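You operate a simulated robot arm through the tools that you are given. There is no shell and no other tool. Be economical: measure what you need, move in short steps, check, and stop when the job is done.

You are at the controls of a simulated robot arm. One attempt, no reset.

TASK
Calibrate the meter on the black tile, measure the red board and sort it by the gloss card.
Fine: long pass or hold tray; the meter goes back on its tile; leave the other boards.

Only the result counts: the job must be done as asked and must still hold three seconds after the hand-in. Knocking over, shifting, dropping, spilling or breaking anything else fails it.

THE ROBOT
A 6-joint arm with a two-finger parallel gripper, fixed in place. Base frame: the origin is at the foot of the arm, x ahead of it, y to its left, z up. Readings come in cm, rad, newtons and seconds.
With the tool pointing down near the work surface it reaches from about 28 to 80 cm from the base axis. Its first joint turns from -2.897 to 2.897 rad. Payload 3.43 kg.
Tool frame: the origin (TCP) lies between the finger pads and is the grasp point; the fingertips stand 3.4 cm ahead of it; z points along the fingers, y is the line along which they close. Largest opening 12.8 cm; finger width 2.4, thickness 1.2; the body of the gripper, 4.8 by 13 cm, starts 9.6 cm behind the TCP.
Orientation is told as [roll, pitch, yaw] about the base's x, y, z axes, in that order, counted from this pose: with the fingers straight down and closing along the base's y, the tool's x points along the base's -x, its y along +y and its z along -z.

THE INTERFACE
- The arm moves only by the tool servo_tool. Its argument "rows" is a list of rows, each a list of 7 numbers: the shift along the tool's x, y, z in cm, then the turn, a rotation vector about the tool's x, y, z in rad, then the finger opening in cm, from 0 to 12.8. In form: [[tx, ty, tz, ax, ay, az, fingers], ...]. A call has 1 to 8 rows; each row is the pose to reach, as a shift and turn from the pose commanded when the call began, along the tool's axes at that moment. Rows are played at 5 a second. More than 5 cm and 0.15 rad between two rows, or a gripper value outside its range, and nothing of the call is played. Where a pose cannot be reached the arm comes as near as it can. A force on the tool above 50 N (or 10 N above the force at the start of the call, whichever is more), or a blocked arm, ends the call early, and 0.2 s more pass. Each finger travels about 4.5 cm/s and halts on what it meets, pressing with about 41 N; the grip force reading is that of the motor and also rises with nothing between the fingers. The clock runs only during rows and for 0.2 s after the last one: add rows that repeat a pose to give the fingers time. It gives the time, the measured TCP pose, the force on the tool (base axes), the opening and the grip force at its end, in the units of the frame above (readings bear some noise), with the torque about the TCP (base axes, N m) and any sound that the robot's microphone picked up, and new pictures: "show" is both (left out), scene, wrist or none.
- Cameras (640 x 400 px; columns grow to the right, rows downward): "scene" is fixed at [22.11, 48.58, 163.83]; the picture's right is [-0.78, -0.62, 0.00], its down [-0.42, 0.52, -0.74] and it looks along [0.46, -0.58, -0.67] (base axes); focal length 358 px, centre (320, 200). "wrist" rides on the gripper at [7.6, -1.1, -16] in the tool frame; the picture's right is [0.15, 0.99, 0.00], its down [-0.88, 0.13, -0.46] and it looks along [-0.45, 0.07, 0.89] (tool axes); focal length 234 px, centre (320, 200). There is no depth. A picture from a camera that has moved, and an enlarged one, comes with that camera's place and axes in the base frame and with its lens. The place of the scene camera against the robot may be out by one fixed shift of up to 1.8 cm in any direction.
- enlarge(camera, box): a new picture of the part [left, top, right, bottom] of that camera's present view, enlarged. No time passes.
- job_done(): hands the job in; it is judged then, once.

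Go step by step. Nothing tells you positions but the pictures and the camera data: compare them with the known pose of the tool, close in by small moves and look again before you grip or let go. The budget is 120 turns and 200 pictures, counting those below and the enlarged ones. Unless the task says otherwise, let go and move clear before handing in, and close with one line.

The tools are called after "Request:" as name(argument=value, ...) on one line, values as JSON. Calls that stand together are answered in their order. servo_tool: Moves the arm, as the interface text tells. Its arguments: {"type":"object","properties":{"rows":{"type":"array","items":{"type":"array","items":{"type":"number"}}},"show":{"type":"string","enum":["both","scene","wrist","none"]}},"required":["rows"]} The other tools are called the same way: enlarge (camera, box) takes an enlarged picture of a part of a camera's view; job_done () hands the job in.

At the start:

```text
clock: 0.0
eef_pos: [37.76, -4.22, 126.41]
orientation: [0.001, -0.001, 0.001]
force: [0.1, 0.0, 0.2]
torque: [-0.01, 0.01, 0.01]
grip_width: 12.8
grip_force: 0.1
```

scene: 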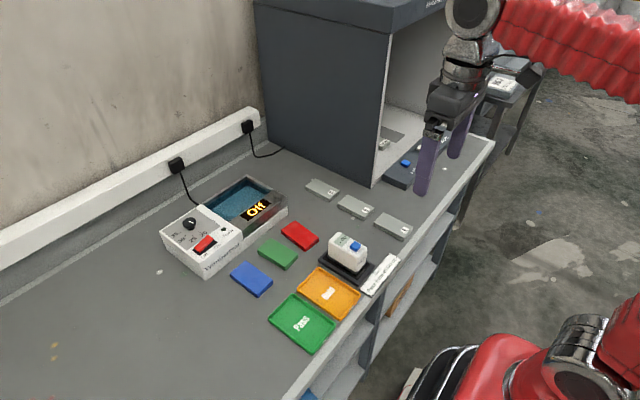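
wrist: 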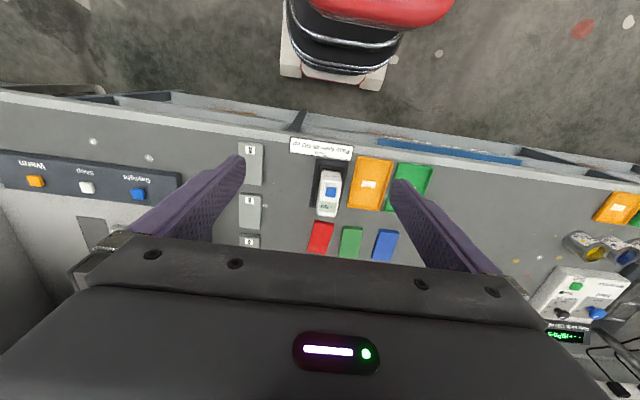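

I see a workbench with the meter (white, blue button) on a black tile, the colored boards, trays and a card. I'll look closer first.

Request:
enlarge(camera="scene", box=[220, 170, 420, 295])

Request:
enlarge(camera="scene", box=[220, 230, 420, 355])

Request:
enlarge(camera="wrist", box=[220, 120, 460, 270])

```text
3.20 times, centred on (320, 232) of scene
camera zoom: at [22.11, 48.58, 163.83], right [-0.78, -0.62, 0.0], down [-0.42, 0.52, -0.74], along [0.46, -0.58, -0.67], focal length 1145 px, centre (320, 96)
```

zoom: 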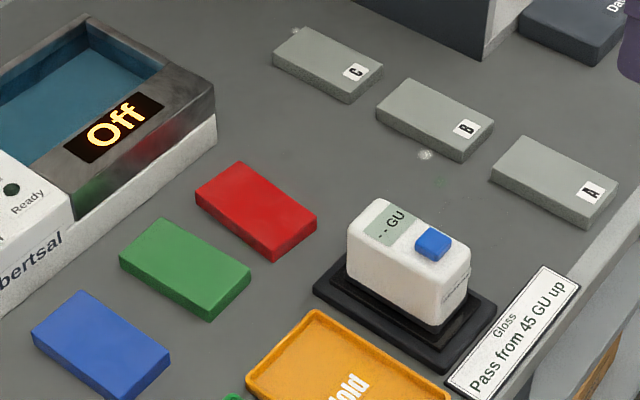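

```text
3.20 times, centred on (320, 292) of scene
camera zoom: at [22.11, 48.58, 163.83], right [-0.78, -0.62, 0.0], down [-0.42, 0.52, -0.74], along [0.46, -0.58, -0.67], focal length 1145 px, centre (320, -96)
```

zoom: 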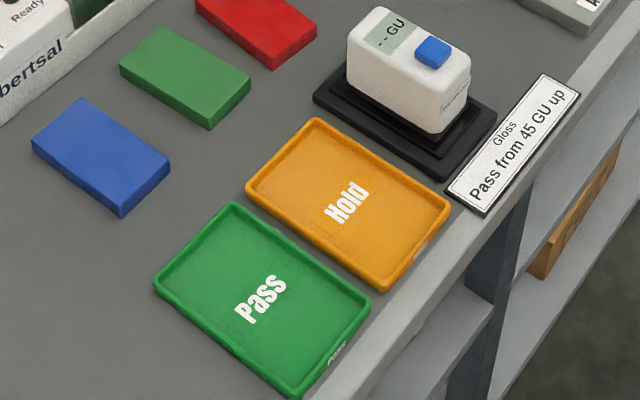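

```text
2.67 times, centred on (340, 195) of wrist
camera zoom: at [30.13, -5.36, 142.33], right [-0.15, 0.99, 0.0], down [0.88, 0.13, 0.46], along [0.45, 0.07, -0.89], focal length 624 px, centre (267, 213)
```

zoom: 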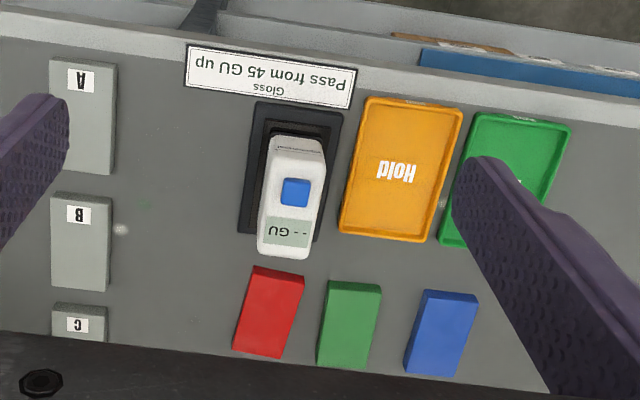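

I triangulate the blue button at about (50, 0, 98.9). I'll come lower for a closer view.

Request:
servo_tool(rows=[[0, 1.5, 4, 0, 0, 0, 12.8], [0, 3, 8, 0, 0, 0, 12.8], [0, 4.5, 12, 0, 0, 0, 12.8]], show="wrist")

```text
clock: 0.8
eef_pos: [37.52, -0.07, 114.43]
orientation: [0.001, 0.0, 0.0]
force: [0.0, 0.4, -0.7]
torque: [-0.02, 0.0, 0.01]
grip_width: 12.79
grip_force: 0.0
camera wrist: at [30.04, -1.25, 130.46], right [-0.15, 0.99, 0.0], down [0.88, 0.13, 0.46], along [0.45, 0.07, -0.89], focal length 234 px, centre (320, 200)
```

wrist: 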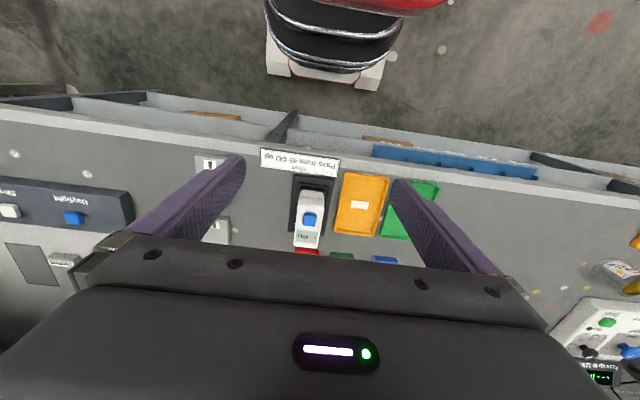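

I'll move forward so the boards come out from behind the gripper body.

Request:
servo_tool(rows=[[-4, 1, 0, 0, 0, 0, 12.8], [-8, 2, 0, 0, 0, 0, 12.8], [-12, 4, 0, 0, 0, 0, 12.8]], show="wrist")

Request:
enlarge(camera="wrist", box=[210, 80, 450, 230])

```text
clock: 1.6
eef_pos: [49.4, 4.12, 114.51]
orientation: [0.001, 0.0, -0.001]
force: [-1.1, 0.9, 0.3]
torque: [0.03, 0.0, -0.02]
grip_width: 12.79
grip_force: 0.0
camera wrist: at [41.8, 3.07, 130.46], right [-0.15, 0.99, 0.0], down [0.88, 0.13, 0.46], along [0.45, 0.07, -0.89], focal length 234 px, centre (320, 200)
```

wrist: 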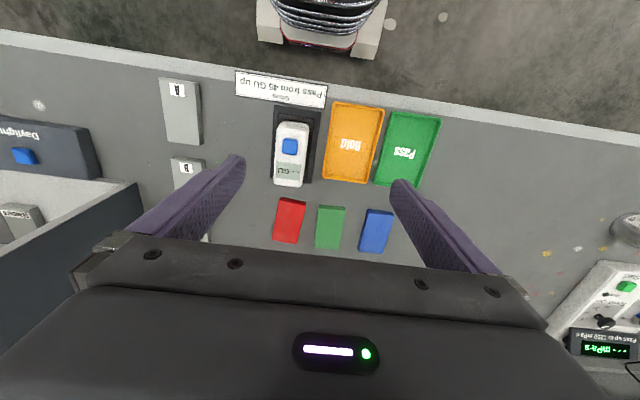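

```text
2.67 times, centred on (330, 155) of wrist
camera zoom: at [41.8, 3.07, 130.46], right [-0.15, 0.99, 0.0], down [0.88, 0.13, 0.46], along [0.45, 0.07, -0.89], focal length 624 px, centre (293, 320)
```

zoom: 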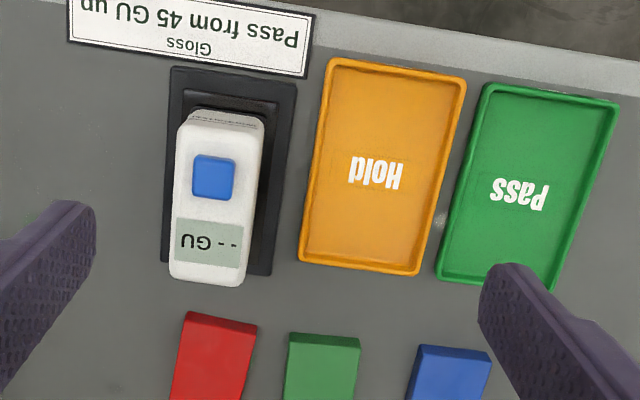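

The trays, tile and meter are aligned with the base axes; the meter is centred near (52.3, 0.4) and the red board near (66.8, 1.2). Next I close the fingers and go above the button.

Request:
servo_tool(rows=[[-0.4, -2, 3, 0, 0, 0, 8], [-0.7, -3.95, 6, 0, 0, 0, 4], [-0.7, -3.95, 8, 0, 0, 0, 0], [-0.7, -3.95, 8, 0, 0, 0, 0], [-0.7, -3.95, 8, 0, 0, 0, 0], [-0.7, -3.95, 8, 0, 0, 0, 0], [-0.7, -3.95, 8, 0, 0, 0, 0], [-0.7, -3.95, 8, 0, 0, 0, 0]])

Request:
enlarge(camera="scene", box=[290, 190, 418, 270])

Request:
enlarge(camera="wrist", box=[220, 80, 412, 200])

```text
clock: 3.4
eef_pos: [50.32, 0.0, 106.4]
orientation: [-0.001, 0.0, 0.0]
force: [-0.4, 0.2, 0.3]
torque: [-0.02, 0.02, -0.01]
grip_width: 0.0
grip_force: 25.1
camera wrist: at [42.74, -1.02, 122.45], right [-0.15, 0.99, 0.0], down [0.88, 0.13, 0.46], along [0.45, 0.07, -0.89], focal length 234 px, centre (320, 200)
```

scene: 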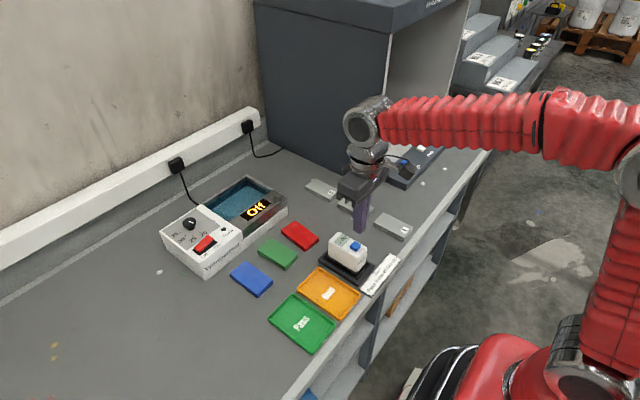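
wrist: 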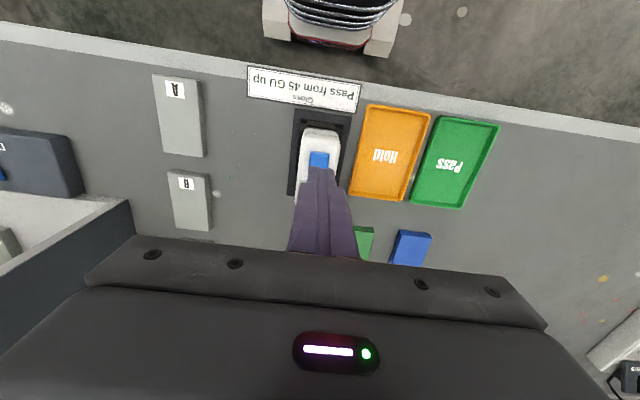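

```text
5.00 times, centred on (354, 230) of scene
camera zoom: at [22.11, 48.58, 163.83], right [-0.78, -0.62, 0.0], down [-0.42, 0.52, -0.74], along [0.46, -0.58, -0.67], focal length 1789 px, centre (150, 50)
```

zoom: 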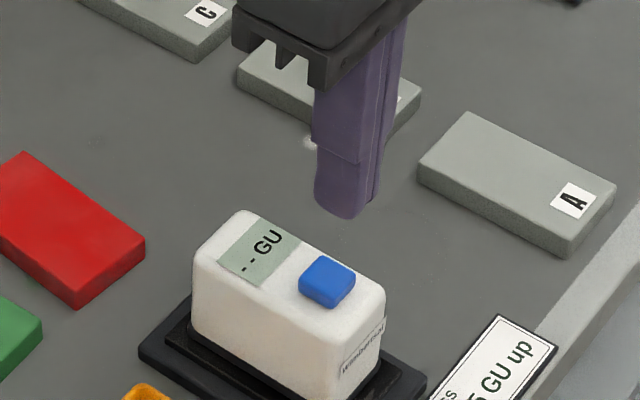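

```text
3.33 times, centred on (316, 140) of wrist
camera zoom: at [42.74, -1.02, 122.45], right [-0.15, 0.99, 0.0], down [0.88, 0.13, 0.46], along [0.45, 0.07, -0.89], focal length 781 px, centre (333, 400)
```

zoom: 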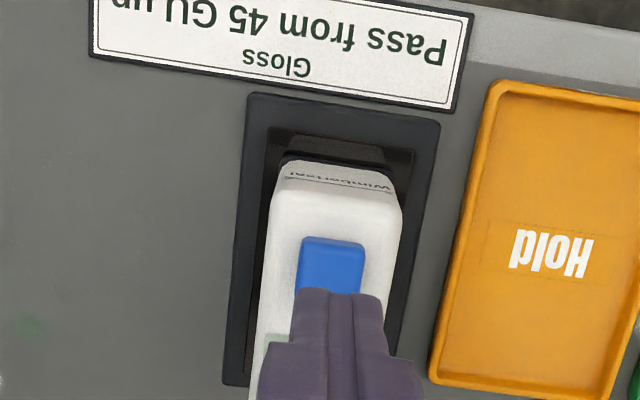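

The fingertips are lined up over the button. I'll descend to it in small steps.

Request:
servo_tool(rows=[[0, 0, 2, 0, 0, 0, 0], [0, 0, 3.3, 0, 0, 0, 0], [0, 0, 3.7, 0, 0, 0, 0], [0, 0, 3.9, 0, 0, 0, 0], [0, 0, 4.1, 0, 0, 0, 0]], show="none")

Request:
enlarge(camera="scene", box=[290, 190, 418, 270])

```text
clock: 4.6
eef_pos: [50.18, 0.2, 102.2]
orientation: [0.0, 0.0, 0.001]
force: [-0.6, 0.4, -0.1]
torque: [0.01, 0.0, -0.02]
grip_width: 0.0
grip_force: 33.2
```

```text
5.00 times, centred on (354, 230) of scene
camera zoom: at [22.11, 48.58, 163.83], right [-0.78, -0.62, 0.0], down [-0.42, 0.52, -0.74], along [0.46, -0.58, -0.67], focal length 1789 px, centre (150, 50)
```

zoom: 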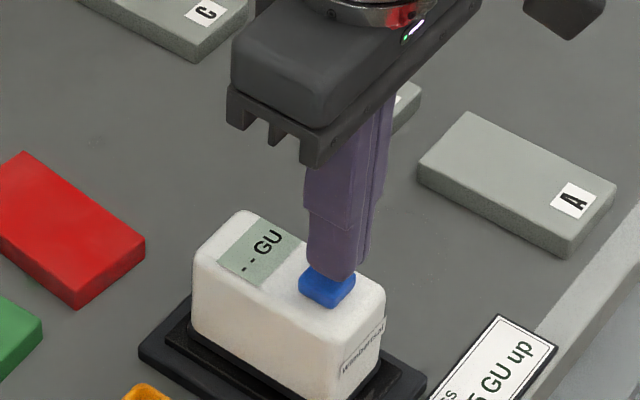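

Just above the button now; I press on in 1 mm steps.

Request:
servo_tool(rows=[[0, 0, 0.15, 0, 0, 0, 0], [0, 0, 0.3, 0, 0, 0, 0], [0, 0, 0.45, 0, 0, 0, 0], [0, 0, 0.6, 0, 0, 0, 0]], show="none")

Request:
enlarge(camera="scene", box=[290, 190, 418, 270])

```text
clock: 5.6
eef_pos: [50.41, 0.33, 101.76]
orientation: [0.0, 0.0, 0.0]
force: [0.0, -0.4, 0.2]
torque: [0.0, -0.01, 0.02]
grip_width: 0.0
grip_force: 32.8
```

```text
5.00 times, centred on (354, 230) of scene
camera zoom: at [22.11, 48.58, 163.83], right [-0.78, -0.62, 0.0], down [-0.42, 0.52, -0.74], along [0.46, -0.58, -0.67], focal length 1789 px, centre (150, 50)
```

zoom: 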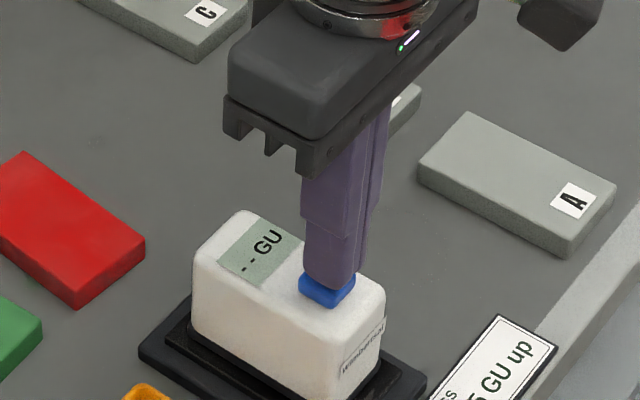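

Request:
servo_tool(rows=[[0, -0.1, 0.15, 0, 0, 0, 0], [0, -0.2, 0.3, 0, 0, 0, 0], [0, -0.2, 0.4, 0, 0, 0, 0], [0, -0.2, 0.5, 0, 0, 0, 0]], show="none")

Request:
enlarge(camera="scene", box=[290, 190, 418, 270])

```text
clock: 6.6
eef_pos: [50.23, 0.18, 101.2]
orientation: [0.001, 0.0, 0.0]
force: [0.3, -0.3, 0.0]
torque: [0.01, 0.01, 0.0]
grip_width: 0.0
grip_force: 32.9
```

```text
5.00 times, centred on (354, 230) of scene
camera zoom: at [22.11, 48.58, 163.83], right [-0.78, -0.62, 0.0], down [-0.42, 0.52, -0.74], along [0.46, -0.58, -0.67], focal length 1789 px, centre (150, 50)
```

zoom: 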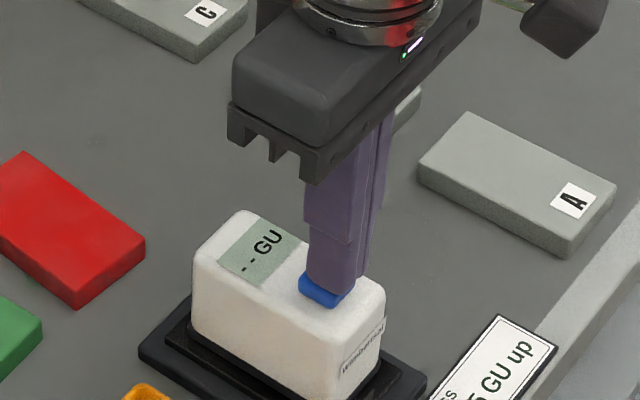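

No contact yet: the scene camera is shifted, so true heights are about 2 cm lower than I figured. I shift 4 mm forward and continue down.

Request:
servo_tool(rows=[[-0.4, -0.15, 0, 0, 0, 0, 0], [-0.4, -0.15, 0.2, 0, 0, 0, 0], [-0.4, -0.15, 0.4, 0, 0, 0, 0], [-0.4, -0.15, 0.6, 0, 0, 0, 0], [-0.4, -0.15, 0.7, 0, 0, 0, 0], [-0.4, -0.15, 0.8, 0, 0, 0, 0]], show="wrist")

Request:
enlarge(camera="scene", box=[290, 190, 418, 270])

```text
clock: 8.0
eef_pos: [50.73, -0.16, 100.45]
orientation: [0.0, 0.0, 0.001]
force: [2.7, -0.7, 2.7]
torque: [-0.01, -0.08, -0.02]
grip_width: 0.03
grip_force: 32.7
heard: click
camera wrist: at [43.24, -1.2, 116.41], right [-0.15, 0.99, 0.0], down [0.88, 0.13, 0.46], along [0.45, 0.07, -0.89], focal length 234 px, centre (320, 200)
```

wrist: 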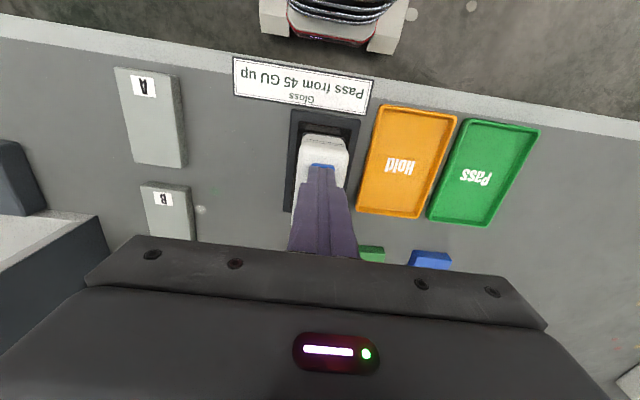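

```text
5.00 times, centred on (354, 230) of scene
camera zoom: at [22.11, 48.58, 163.83], right [-0.78, -0.62, 0.0], down [-0.42, 0.52, -0.74], along [0.46, -0.58, -0.67], focal length 1789 px, centre (150, 50)
```

zoom: 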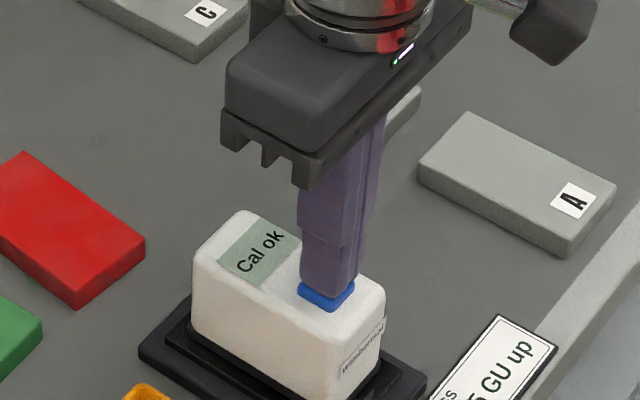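

The display shows "Cal ok". I lift straight up, open the fingers and line up over the meter's centre.

Request:
servo_tool(rows=[[0, 0, -3, 0, 0, 0, 0], [0, 0, -6, 0, 0, 0, 4], [-0.8, 0.2, -7, 0, 0, 0, 8], [-1.7, 0.4, -7, 0, 0, 0, 9], [-1.7, 0.4, -7, 0, 0, 0, 9], [-1.7, 0.4, -7, 0, 0, 0, 9], [-1.7, 0.4, -7, 0, 0, 0, 9]], show="wrist")

Request:
enlarge(camera="scene", box=[270, 170, 430, 270])

Request:
enlarge(camera="wrist", box=[200, 80, 440, 230])

```text
clock: 9.6
eef_pos: [52.39, 0.25, 107.31]
orientation: [0.0, 0.001, -0.002]
force: [-0.2, -0.3, 0.3]
torque: [0.0, 0.01, -0.01]
grip_width: 8.99
grip_force: 0.0
camera wrist: at [44.83, -0.79, 123.23], right [-0.15, 0.99, 0.0], down [0.88, 0.13, 0.46], along [0.45, 0.07, -0.89], focal length 234 px, centre (320, 200)
```

wrist: 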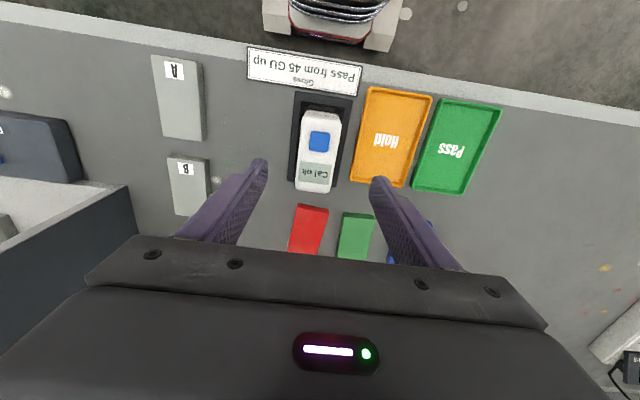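

```text
4.00 times, centred on (350, 220) of scene
camera zoom: at [22.11, 48.58, 163.83], right [-0.78, -0.62, 0.0], down [-0.42, 0.52, -0.74], along [0.46, -0.58, -0.67], focal length 1431 px, centre (200, 120)
```

zoom: 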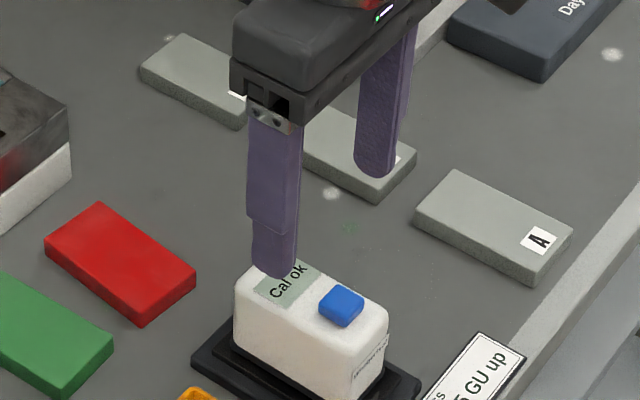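

```text
2.67 times, centred on (320, 155) of wrist
camera zoom: at [44.83, -0.79, 123.23], right [-0.15, 0.99, 0.0], down [0.88, 0.13, 0.46], along [0.45, 0.07, -0.89], focal length 624 px, centre (320, 320)
```

zoom: 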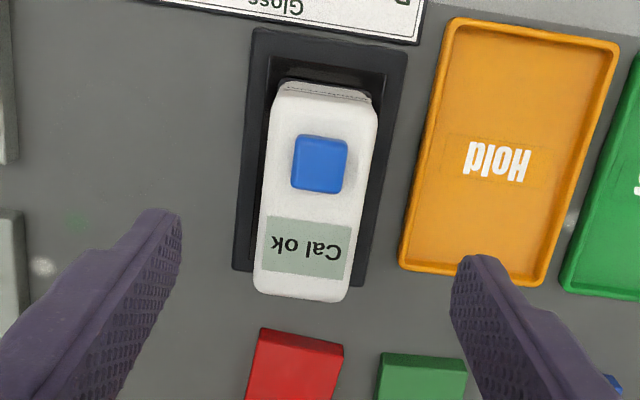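

Meter centre is at about (52.6, 0.15), yaw zero. I descend around it and look before gripping.

Request:
servo_tool(rows=[[-0.2, -0.1, 4, 0, 0, 0, 7.5], [-0.2, -0.1, 8, 0, 0, 0, 7.5], [-0.2, -0.1, 11, 0, 0, 0, 7.5], [-0.2, -0.1, 12.6, 0, 0, 0, 7.5]], show="wrist")

Request:
enlarge(camera="scene", box=[270, 170, 430, 270])

```text
clock: 10.6
eef_pos: [52.95, 0.32, 94.74]
orientation: [0.002, 0.0, 0.0]
force: [0.0, 0.3, -0.6]
torque: [0.02, 0.01, 0.03]
grip_width: 7.5
grip_force: 0.1
camera wrist: at [45.28, -0.75, 110.7], right [-0.15, 0.99, 0.0], down [0.88, 0.13, 0.46], along [0.45, 0.07, -0.89], focal length 234 px, centre (320, 200)
```

wrist: 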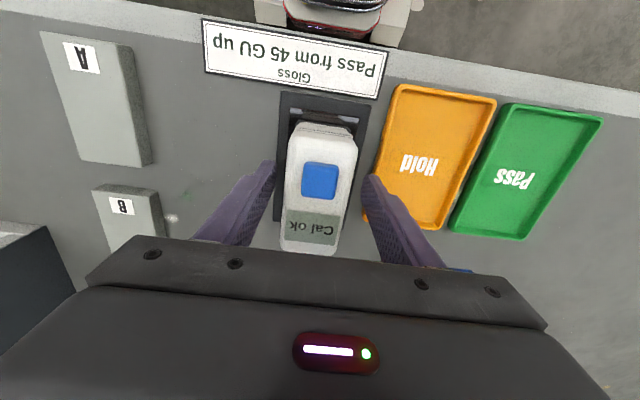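

```text
4.00 times, centred on (350, 220) of scene
camera zoom: at [22.11, 48.58, 163.83], right [-0.78, -0.62, 0.0], down [-0.42, 0.52, -0.74], along [0.46, -0.58, -0.67], focal length 1431 px, centre (200, 120)
```

zoom: 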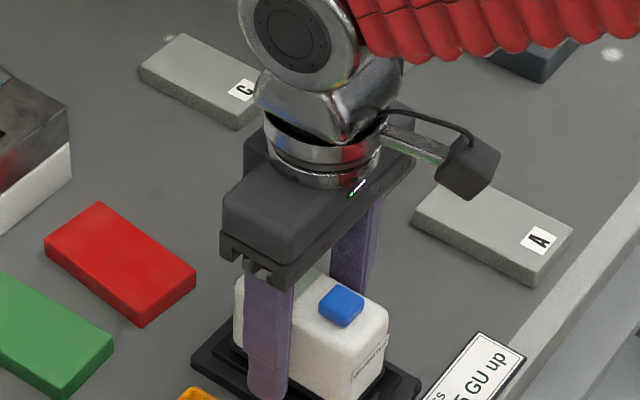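

The fingers straddle the meter evenly and are clear of the tile. Gripping.

Request:
servo_tool(rows=[[0, 0, 0, 0, 0, 0, 5.5], [0, 0, 0, 0, 0, 0, 3.5], [0, 0, 0, 0, 0, 0, 3.5], [0, 0, 0, 0, 0, 0, 3.5], [0, 0, -0.5, 0, 0, 0, 3.5], [0, 0, -2, 0, 0, 0, 3.5]], show="wrist")

Request:
enlarge(camera="scene", box=[270, 170, 430, 270])

```text
clock: 12.0
eef_pos: [52.82, 0.12, 96.69]
orientation: [0.0, 0.0, -0.001]
force: [-0.1, -1.2, -4.5]
torque: [0.02, 0.07, -0.01]
grip_width: 4.57
grip_force: 41.5
camera wrist: at [45.28, -0.92, 112.63], right [-0.15, 0.99, 0.0], down [0.88, 0.13, 0.46], along [0.45, 0.07, -0.89], focal length 234 px, centre (320, 200)
```

wrist: 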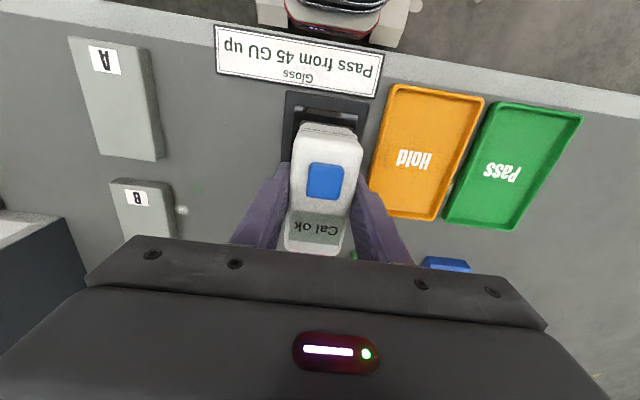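

```text
4.00 times, centred on (350, 220) of scene
camera zoom: at [22.11, 48.58, 163.83], right [-0.78, -0.62, 0.0], down [-0.42, 0.52, -0.74], along [0.46, -0.58, -0.67], focal length 1431 px, centre (200, 120)
```

zoom: 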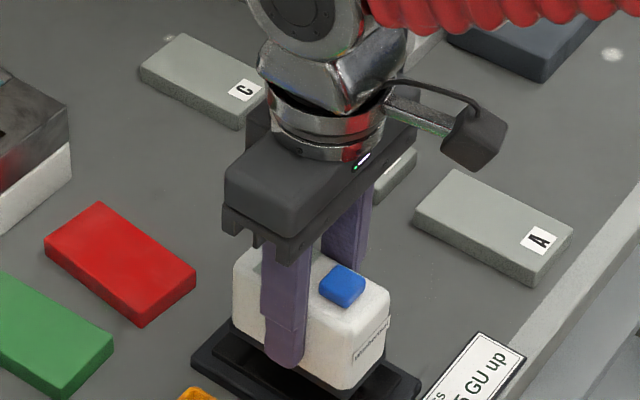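

The meter is held. I raise it and move alongside the red board to view the board unobstructed.

Request:
servo_tool(rows=[[0, 0, -3, 0, 0, 0, 3.5], [0, 0, -6.5, 0, 0, 0, 3.5], [-3, 1.5, -9.3, 0, 0, 0, 3.5], [-6.5, 4, -9.3, 0, 0, 0, 3.5], [-10, 7, -9.3, 0, 0, 0, 3.5], [-13.2, 9.5, -9.3, 0, 0, 0, 3.5], [-13.2, 9.5, -9.3, 0, 0, 0, 3.5]], show="wrist")

Request:
enlarge(camera="wrist", box=[180, 60, 420, 210])

Request:
enlarge(camera="scene", box=[220, 170, 380, 270])

```text
clock: 13.6
eef_pos: [66.15, 9.63, 106.09]
orientation: [0.0, 0.0, 0.0]
force: [-0.9, -1.0, -3.4]
torque: [0.02, -0.01, 0.02]
grip_width: 4.59
grip_force: 41.0
camera wrist: at [58.69, 8.66, 122.02], right [-0.15, 0.99, 0.0], down [0.88, 0.13, 0.46], along [0.45, 0.07, -0.89], focal length 234 px, centre (320, 200)
```

wrist: 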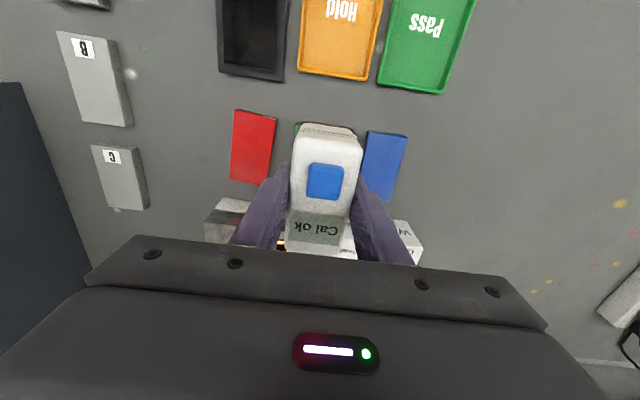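

```text
2.67 times, centred on (300, 135) of wrist
camera zoom: at [58.69, 8.66, 122.02], right [-0.15, 0.99, 0.0], down [0.88, 0.13, 0.46], along [0.45, 0.07, -0.89], focal length 624 px, centre (373, 373)
```

zoom: 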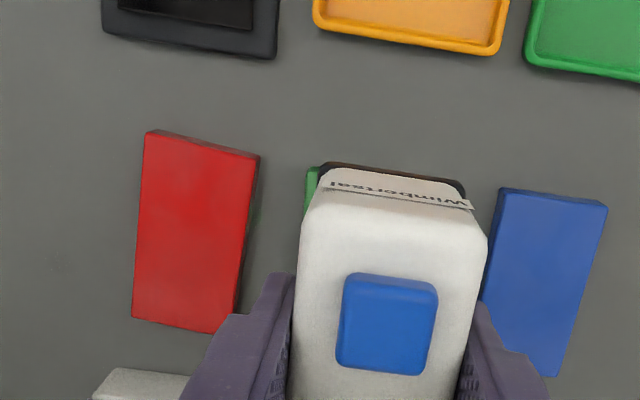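

```text
4.00 times, centred on (300, 220) of scene
camera zoom: at [22.11, 48.58, 163.83], right [-0.78, -0.62, 0.0], down [-0.42, 0.52, -0.74], along [0.46, -0.58, -0.67], focal length 1431 px, centre (400, 120)
```

zoom: 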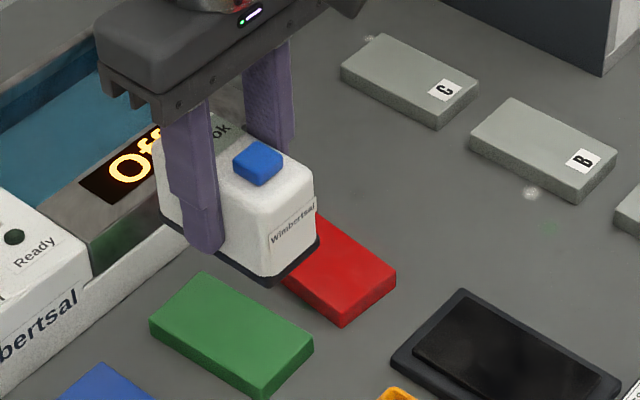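

The red board is centred near (69.0, 0.4) with a yaw of about -0.08. I carry the meter over it with that yaw and look.

Request:
servo_tool(rows=[[-1, -4, 0, 0, 0, 0.03, 3.5], [-2, -7, 0, 0, 0, 0.06, 3.5], [-2.85, -9.25, 1, 0, 0, 0.08, 3.5], [-2.85, -9.25, 5, 0, 0, 0.08, 3.5], [-2.85, -9.25, 7.5, 0, 0, 0.08, 3.5], [-2.85, -9.25, 7.5, 0, 0, 0.08, 3.5]], show="wrist")

Request:
enlarge(camera="scene", box=[236, 170, 364, 250])

Request:
enlarge(camera="wrist", box=[220, 100, 420, 225])

```text
clock: 15.0
eef_pos: [68.93, 0.21, 98.71]
orientation: [0.001, 0.0, -0.081]
force: [0.1, -0.5, -4.2]
torque: [0.01, 0.04, 0.0]
grip_width: 4.59
grip_force: 40.9
camera wrist: at [61.37, -0.19, 114.64], right [-0.07, 1.0, 0.0], down [0.89, 0.06, 0.46], along [0.45, 0.03, -0.89], focal length 234 px, centre (320, 200)
```

wrist: 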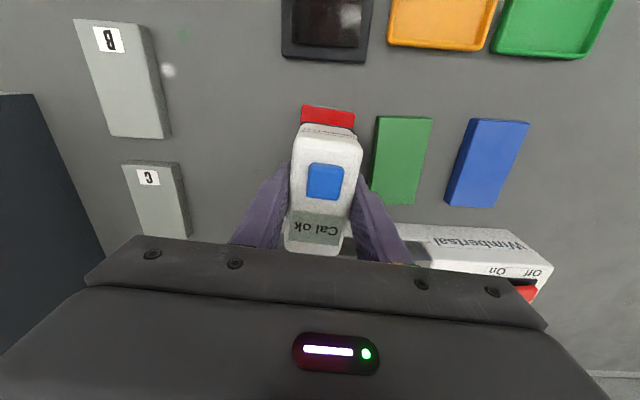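

```text
5.00 times, centred on (300, 210) of scene
camera zoom: at [22.11, 48.58, 163.83], right [-0.78, -0.62, 0.0], down [-0.42, 0.52, -0.74], along [0.46, -0.58, -0.67], focal length 1789 px, centre (420, 150)
```

zoom: 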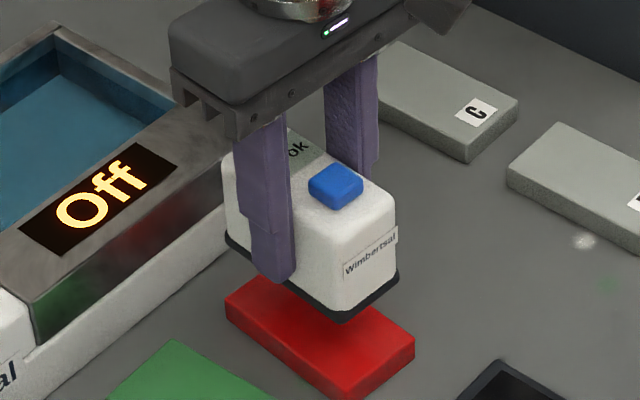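

```text
3.20 times, centred on (320, 162) of wrist
camera zoom: at [61.37, -0.19, 114.64], right [-0.07, 1.0, 0.0], down [0.89, 0.06, 0.46], along [0.45, 0.03, -0.89], focal length 749 px, centre (320, 320)
```

zoom: 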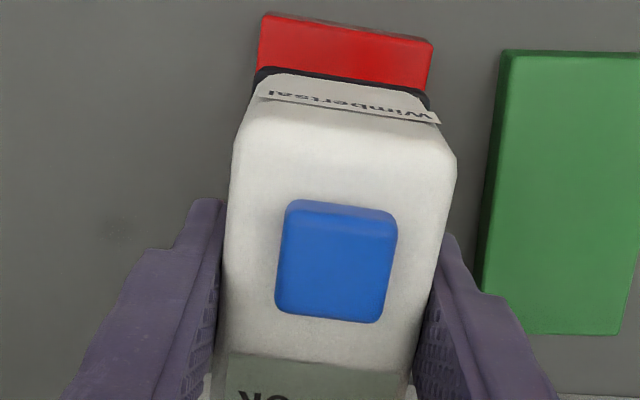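

The alignment is good. I descend slowly until the meter touches the board.

Request:
servo_tool(rows=[[0, 0.15, 1.2, 0, 0, 0, 3.5], [0, 0.15, 2.0, 0, 0, 0, 3.5], [0, 0.15, 2.4, 0, 0, 0, 3.5], [0, 0.15, 2.7, 0, 0, 0, 3.5]], show="none")

Request:
enlarge(camera="scene", box=[236, 170, 364, 250])

```text
clock: 16.0
eef_pos: [68.84, 0.56, 95.88]
orientation: [0.001, 0.0, -0.08]
force: [-0.3, 0.9, -3.6]
torque: [-0.02, 0.01, 0.01]
grip_width: 4.58
grip_force: 40.9
```

```text
5.00 times, centred on (300, 210) of scene
camera zoom: at [22.11, 48.58, 163.83], right [-0.78, -0.62, 0.0], down [-0.42, 0.52, -0.74], along [0.46, -0.58, -0.67], focal length 1789 px, centre (420, 150)
```

zoom: 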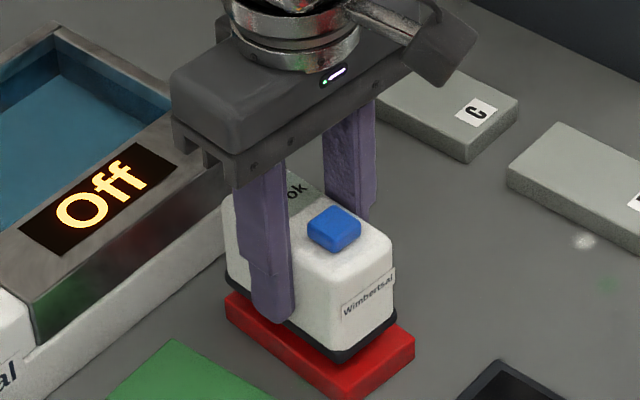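

Request:
servo_tool(rows=[[0, 0, 0.15, 0, 0, 0, 3.5], [0, 0, 0.3, 0, 0, 0, 3.5], [0, 0, 0.45, 0, 0, 0, 3.5], [0, 0, 0.6, 0, 0, 0, 3.5]], show="none")

Request:
enlarge(camera="scene", box=[236, 170, 364, 250])

```text
clock: 17.0
eef_pos: [68.78, 0.64, 95.17]
orientation: [0.0, -0.001, -0.08]
force: [0.6, 0.5, -4.1]
torque: [0.03, 0.02, -0.01]
grip_width: 4.57
grip_force: 41.1
```

```text
5.00 times, centred on (300, 210) of scene
camera zoom: at [22.11, 48.58, 163.83], right [-0.78, -0.62, 0.0], down [-0.42, 0.52, -0.74], along [0.46, -0.58, -0.67], focal length 1789 px, centre (420, 150)
```

zoom: 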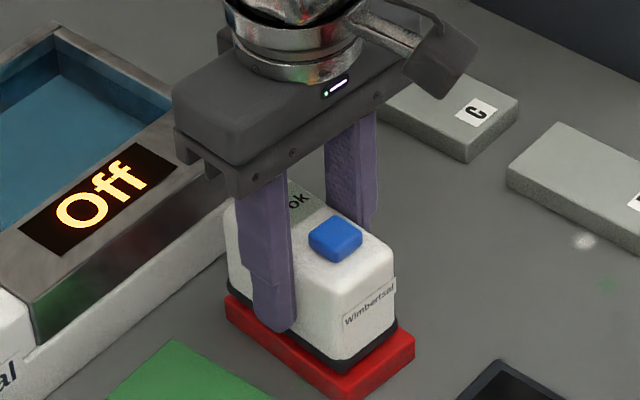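

Request:
servo_tool(rows=[[0, 0, 0.1, 0, 0, 0, 3.5], [0, 0, 0.2, 0, 0, 0, 3.5], [0, 0, 0.3, 0, 0, 0, 3.5], [0, 0, 0.4, 0, 0, 0, 3.5]], show="none")

Request:
enlarge(camera="scene", box=[236, 170, 364, 250])

```text
clock: 18.0
eef_pos: [68.81, 0.71, 94.81]
orientation: [0.0, 0.0, -0.079]
force: [-0.9, -0.8, -4.4]
torque: [0.01, 0.05, -0.01]
grip_width: 4.57
grip_force: 41.4
```

```text
5.00 times, centred on (300, 210) of scene
camera zoom: at [22.11, 48.58, 163.83], right [-0.78, -0.62, 0.0], down [-0.42, 0.52, -0.74], along [0.46, -0.58, -0.67], focal length 1789 px, centre (420, 150)
```

zoom: 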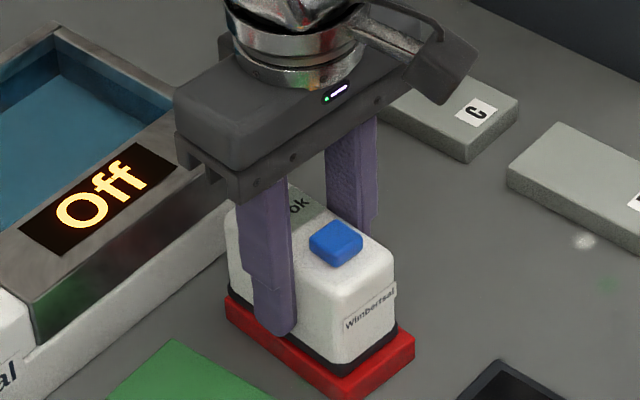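

Request:
servo_tool(rows=[[0, -0.1, 0.1, 0, 0, 0, 3.5], [0, -0.1, 0.2, 0, 0, 0, 3.5], [0, -0.1, 0.3, 0, 0, 0, 3.5], [0, -0.1, 0.4, 0, 0, 0, 3.5]], show="none")

Request:
enlarge(camera="scene", box=[236, 170, 364, 250])

```text
clock: 19.0
eef_pos: [68.87, 0.51, 94.71]
orientation: [0.001, -0.004, -0.079]
force: [0.8, 3.1, 21.4]
torque: [0.2, 0.82, -0.07]
grip_width: 4.58
grip_force: 40.6
```

```text
5.00 times, centred on (300, 210) of scene
camera zoom: at [22.11, 48.58, 163.83], right [-0.78, -0.62, 0.0], down [-0.42, 0.52, -0.74], along [0.46, -0.58, -0.67], focal length 1789 px, centre (420, 150)
```

zoom: 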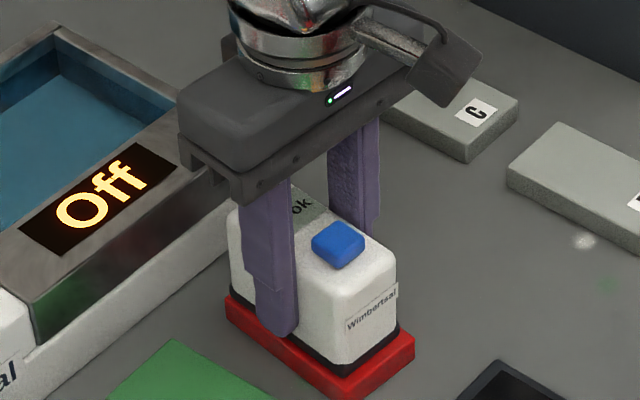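

Contact made (about 25 N). I ease off, release and rise clear.

Request:
servo_tool(rows=[[0, 0, -0.3, 0, 0, 0, 3.5], [0, 0, -0.3, 0, 0, 0, 5.5], [0, 0, -0.3, 0, 0, 0, 7], [0, 0, -0.3, 0, 0, 0, 7], [0, 0, -4, 0, 0, 0, 7], [0, 0, -8, 0, 0, 0, 7], [0, 0, -11.5, 0, 0, 0, 7]], show="wrist")

Request:
enlarge(camera="scene", box=[236, 170, 364, 250])

Request:
enlarge(camera="wrist", box=[220, 80, 420, 205])

```text
clock: 20.6
eef_pos: [68.53, 0.56, 105.89]
orientation: [0.001, 0.001, -0.079]
force: [0.6, 0.5, -1.7]
torque: [-0.01, 0.02, -0.01]
grip_width: 7.02
grip_force: 0.0
camera wrist: at [61.0, 0.04, 121.96], right [-0.07, 1.0, 0.0], down [0.89, 0.06, 0.45], along [0.45, 0.03, -0.89], focal length 234 px, centre (320, 200)
```

wrist: 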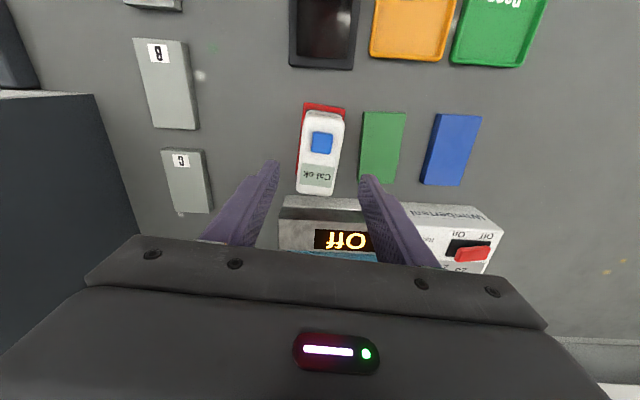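

```text
5.00 times, centred on (300, 210) of scene
camera zoom: at [22.11, 48.58, 163.83], right [-0.78, -0.62, 0.0], down [-0.42, 0.52, -0.74], along [0.46, -0.58, -0.67], focal length 1789 px, centre (420, 150)
```

zoom: 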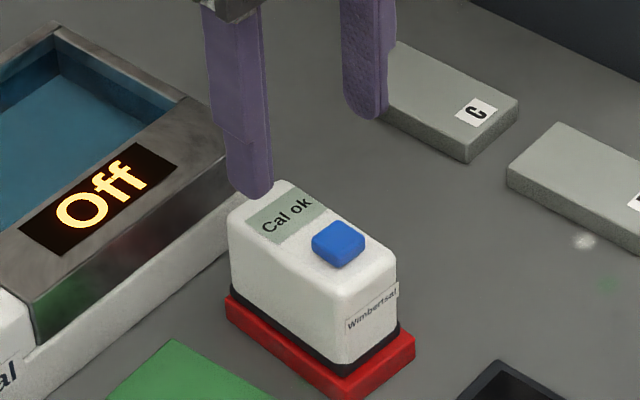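

```text
3.20 times, centred on (320, 142) of wrist
camera zoom: at [61.0, 0.04, 121.96], right [-0.07, 1.0, 0.0], down [0.89, 0.06, 0.45], along [0.45, 0.03, -0.89], focal length 749 px, centre (320, 384)
```

zoom: 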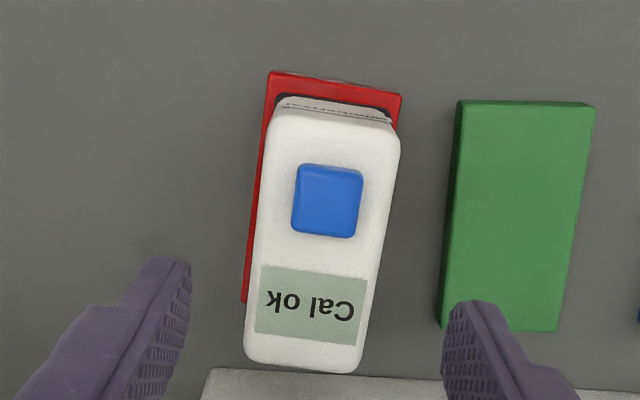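

The meter sits centred on the red board. Now I close the fingers and go over the button at about (66.8, 0.7).

Request:
servo_tool(rows=[[1, 0, 0, 0, 0, 0, 4], [2, 0, 0, 0, 0, 0, 0], [2, 0, 0, 0, 0, 0, 0], [2, 0, 1.5, 0, 0, 0, 0], [2, 0, 3, 0, 0, 0, 0], [2, 0, 3.8, 0, 0, 0, 0]], show="wrist")

Request:
enlarge(camera="scene", box=[236, 170, 364, 250])

```text
clock: 22.0
eef_pos: [66.73, 0.67, 101.97]
orientation: [0.001, 0.0, -0.081]
force: [-0.3, -0.7, -0.6]
torque: [0.01, -0.03, 0.01]
grip_width: 0.0
grip_force: 33.3
camera wrist: at [59.18, 0.19, 117.96], right [-0.07, 1.0, 0.0], down [0.89, 0.06, 0.46], along [0.45, 0.03, -0.89], focal length 234 px, centre (320, 200)
```

wrist: 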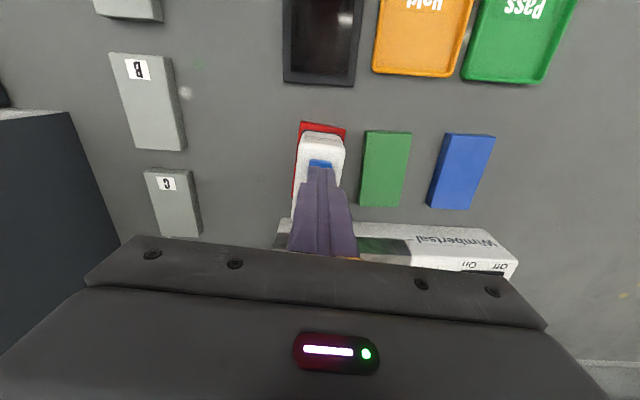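

```text
5.00 times, centred on (300, 210) of scene
camera zoom: at [22.11, 48.58, 163.83], right [-0.78, -0.62, 0.0], down [-0.42, 0.52, -0.74], along [0.46, -0.58, -0.67], focal length 1789 px, centre (420, 150)
```

zoom: 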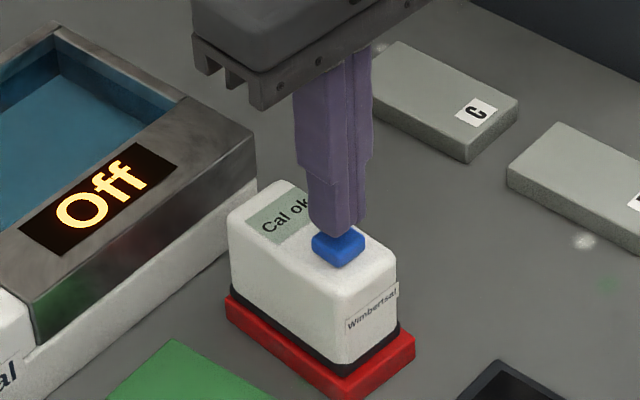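

Well lined up over the button; pressing gently until the click.

Request:
servo_tool(rows=[[0, 0, 0.6, 0, 0, 0, 0], [0, 0, 1.0, 0, 0, 0, 0], [0, 0, 1.2, 0, 0, 0, 0], [0, 0, 1.35, 0, 0, 0, 0], [0, 0, 1.5, 0, 0, 0, 0]], show="none")

Request:
enlarge(camera="scene", box=[236, 170, 364, 250])

```text
clock: 23.2
eef_pos: [66.71, 0.64, 100.52]
orientation: [0.0, 0.0, -0.081]
force: [-0.2, -0.7, 1.0]
torque: [-0.01, -0.03, 0.0]
grip_width: 0.0
grip_force: 33.0
heard: click
```

```text
5.00 times, centred on (300, 210) of scene
camera zoom: at [22.11, 48.58, 163.83], right [-0.78, -0.62, 0.0], down [-0.42, 0.52, -0.74], along [0.46, -0.58, -0.67], focal length 1789 px, centre (420, 150)
```

zoom: 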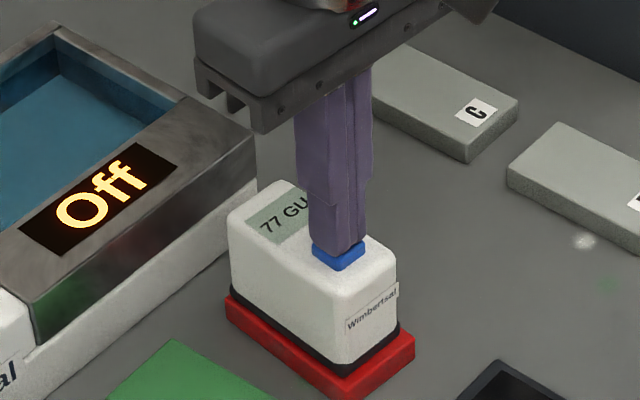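

Reads 77 GU. I lift off, open the fingers, and confirm the reading.

Request:
servo_tool(rows=[[0, 0, -2.5, 0, 0, 0, 0], [0, 0, -5.5, 0, 0, 0, 4], [-1, 0, -5.5, 0, 0, 0, 7], [-2, 0, -5.5, 0, 0, 0, 7], [-2, 0, -5.5, 0, 0, 0, 7]], show="wrist")

Request:
enlarge(camera="scene", box=[268, 190, 332, 230])

Request:
enlarge(camera="wrist", box=[220, 80, 420, 205])

```text
clock: 24.4
eef_pos: [68.78, 0.26, 106.17]
orientation: [-0.002, 0.001, -0.081]
force: [0.0, -0.1, 0.2]
torque: [0.02, -0.03, -0.02]
grip_width: 6.99
grip_force: 0.0
camera wrist: at [61.11, -0.07, 122.1], right [-0.07, 1.0, 0.0], down [0.89, 0.06, 0.46], along [0.45, 0.03, -0.89], focal length 234 px, centre (320, 200)
```

wrist: 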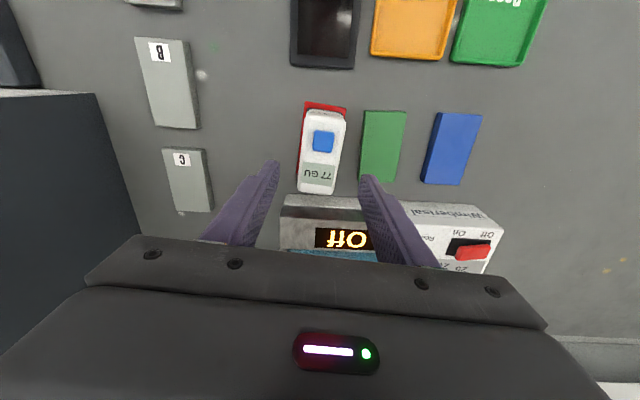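

```text
10.00 times, centred on (300, 210) of scene
camera zoom: at [22.11, 48.58, 163.83], right [-0.78, -0.62, 0.0], down [-0.42, 0.52, -0.74], along [0.46, -0.58, -0.67], focal length 3578 px, centre (520, 100)
```

zoom: 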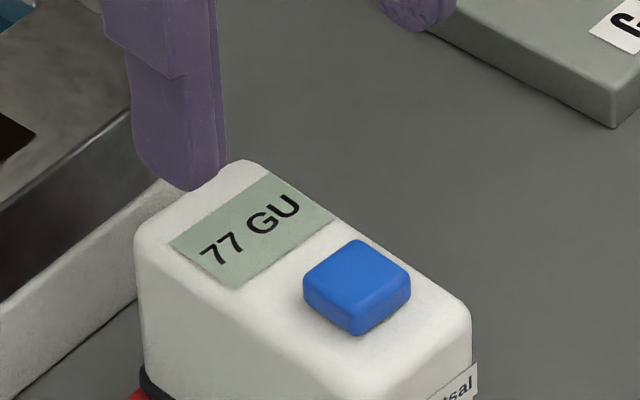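

```text
3.20 times, centred on (320, 142) of wrist
camera zoom: at [61.11, -0.07, 122.1], right [-0.07, 1.0, 0.0], down [0.89, 0.06, 0.46], along [0.45, 0.03, -0.89], focal length 749 px, centre (320, 384)
```

zoom: 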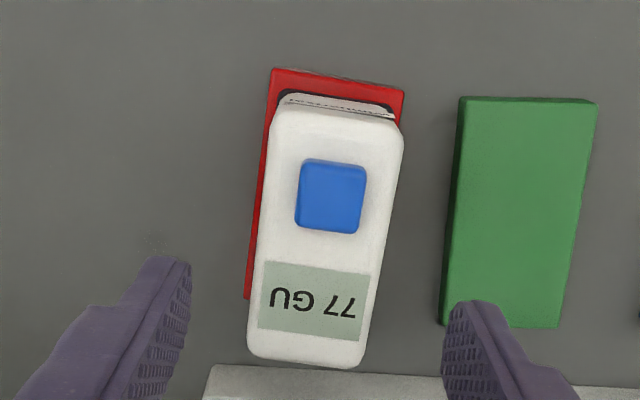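

77 GU ≥ 45, so the red board goes to Pass. First I pick the meter up again.

Request:
servo_tool(rows=[[0, 0, 4, 0, 0, 0, 7], [0, 0, 8, 0, 0, 0, 7], [0, 0, 11.2, 0, 0, 0, 7], [0, 0, 11.2, 0, 0, 0, 5.5], [0, 0, 11.2, 0, 0, 0, 3.5], [0, 0, 11.2, 0, 0, 0, 3.5], [0, 0, 11.2, 0, 0, 0, 3.5], [0, 0, 11.2, 0, 0, 0, 3.5]], show="wrist")

Request:
enlarge(camera="scene", box=[236, 170, 364, 250])

```text
clock: 26.2
eef_pos: [68.97, 0.59, 94.75]
orientation: [0.001, -0.001, -0.08]
force: [0.0, 0.1, 0.0]
torque: [-0.04, -0.15, -0.02]
grip_width: 4.59
grip_force: 41.4
camera wrist: at [61.31, 0.14, 110.74], right [-0.07, 1.0, 0.0], down [0.89, 0.06, 0.46], along [0.45, 0.03, -0.89], focal length 234 px, centre (320, 200)
```

wrist: 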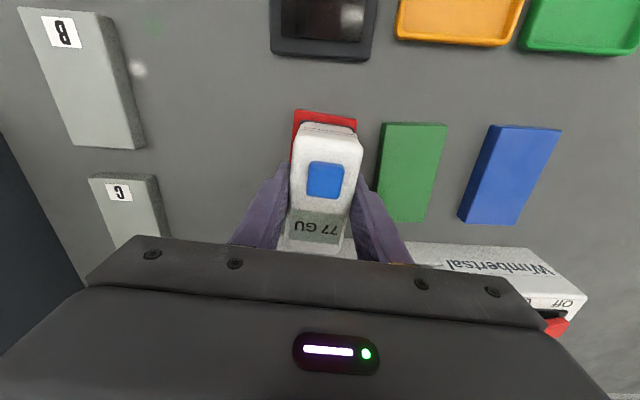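

```text
5.00 times, centred on (300, 210) of scene
camera zoom: at [22.11, 48.58, 163.83], right [-0.78, -0.62, 0.0], down [-0.42, 0.52, -0.74], along [0.46, -0.58, -0.67], focal length 1789 px, centre (420, 150)
```

zoom: 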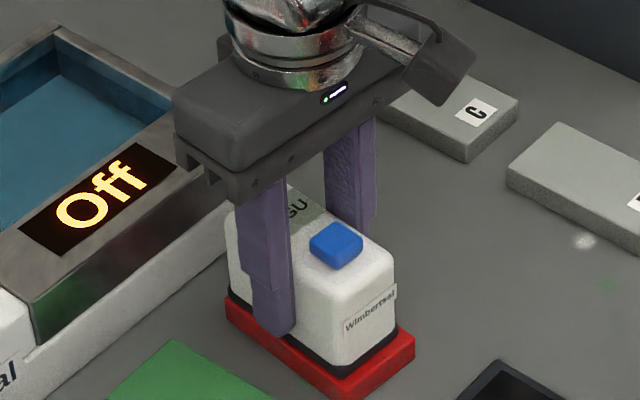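

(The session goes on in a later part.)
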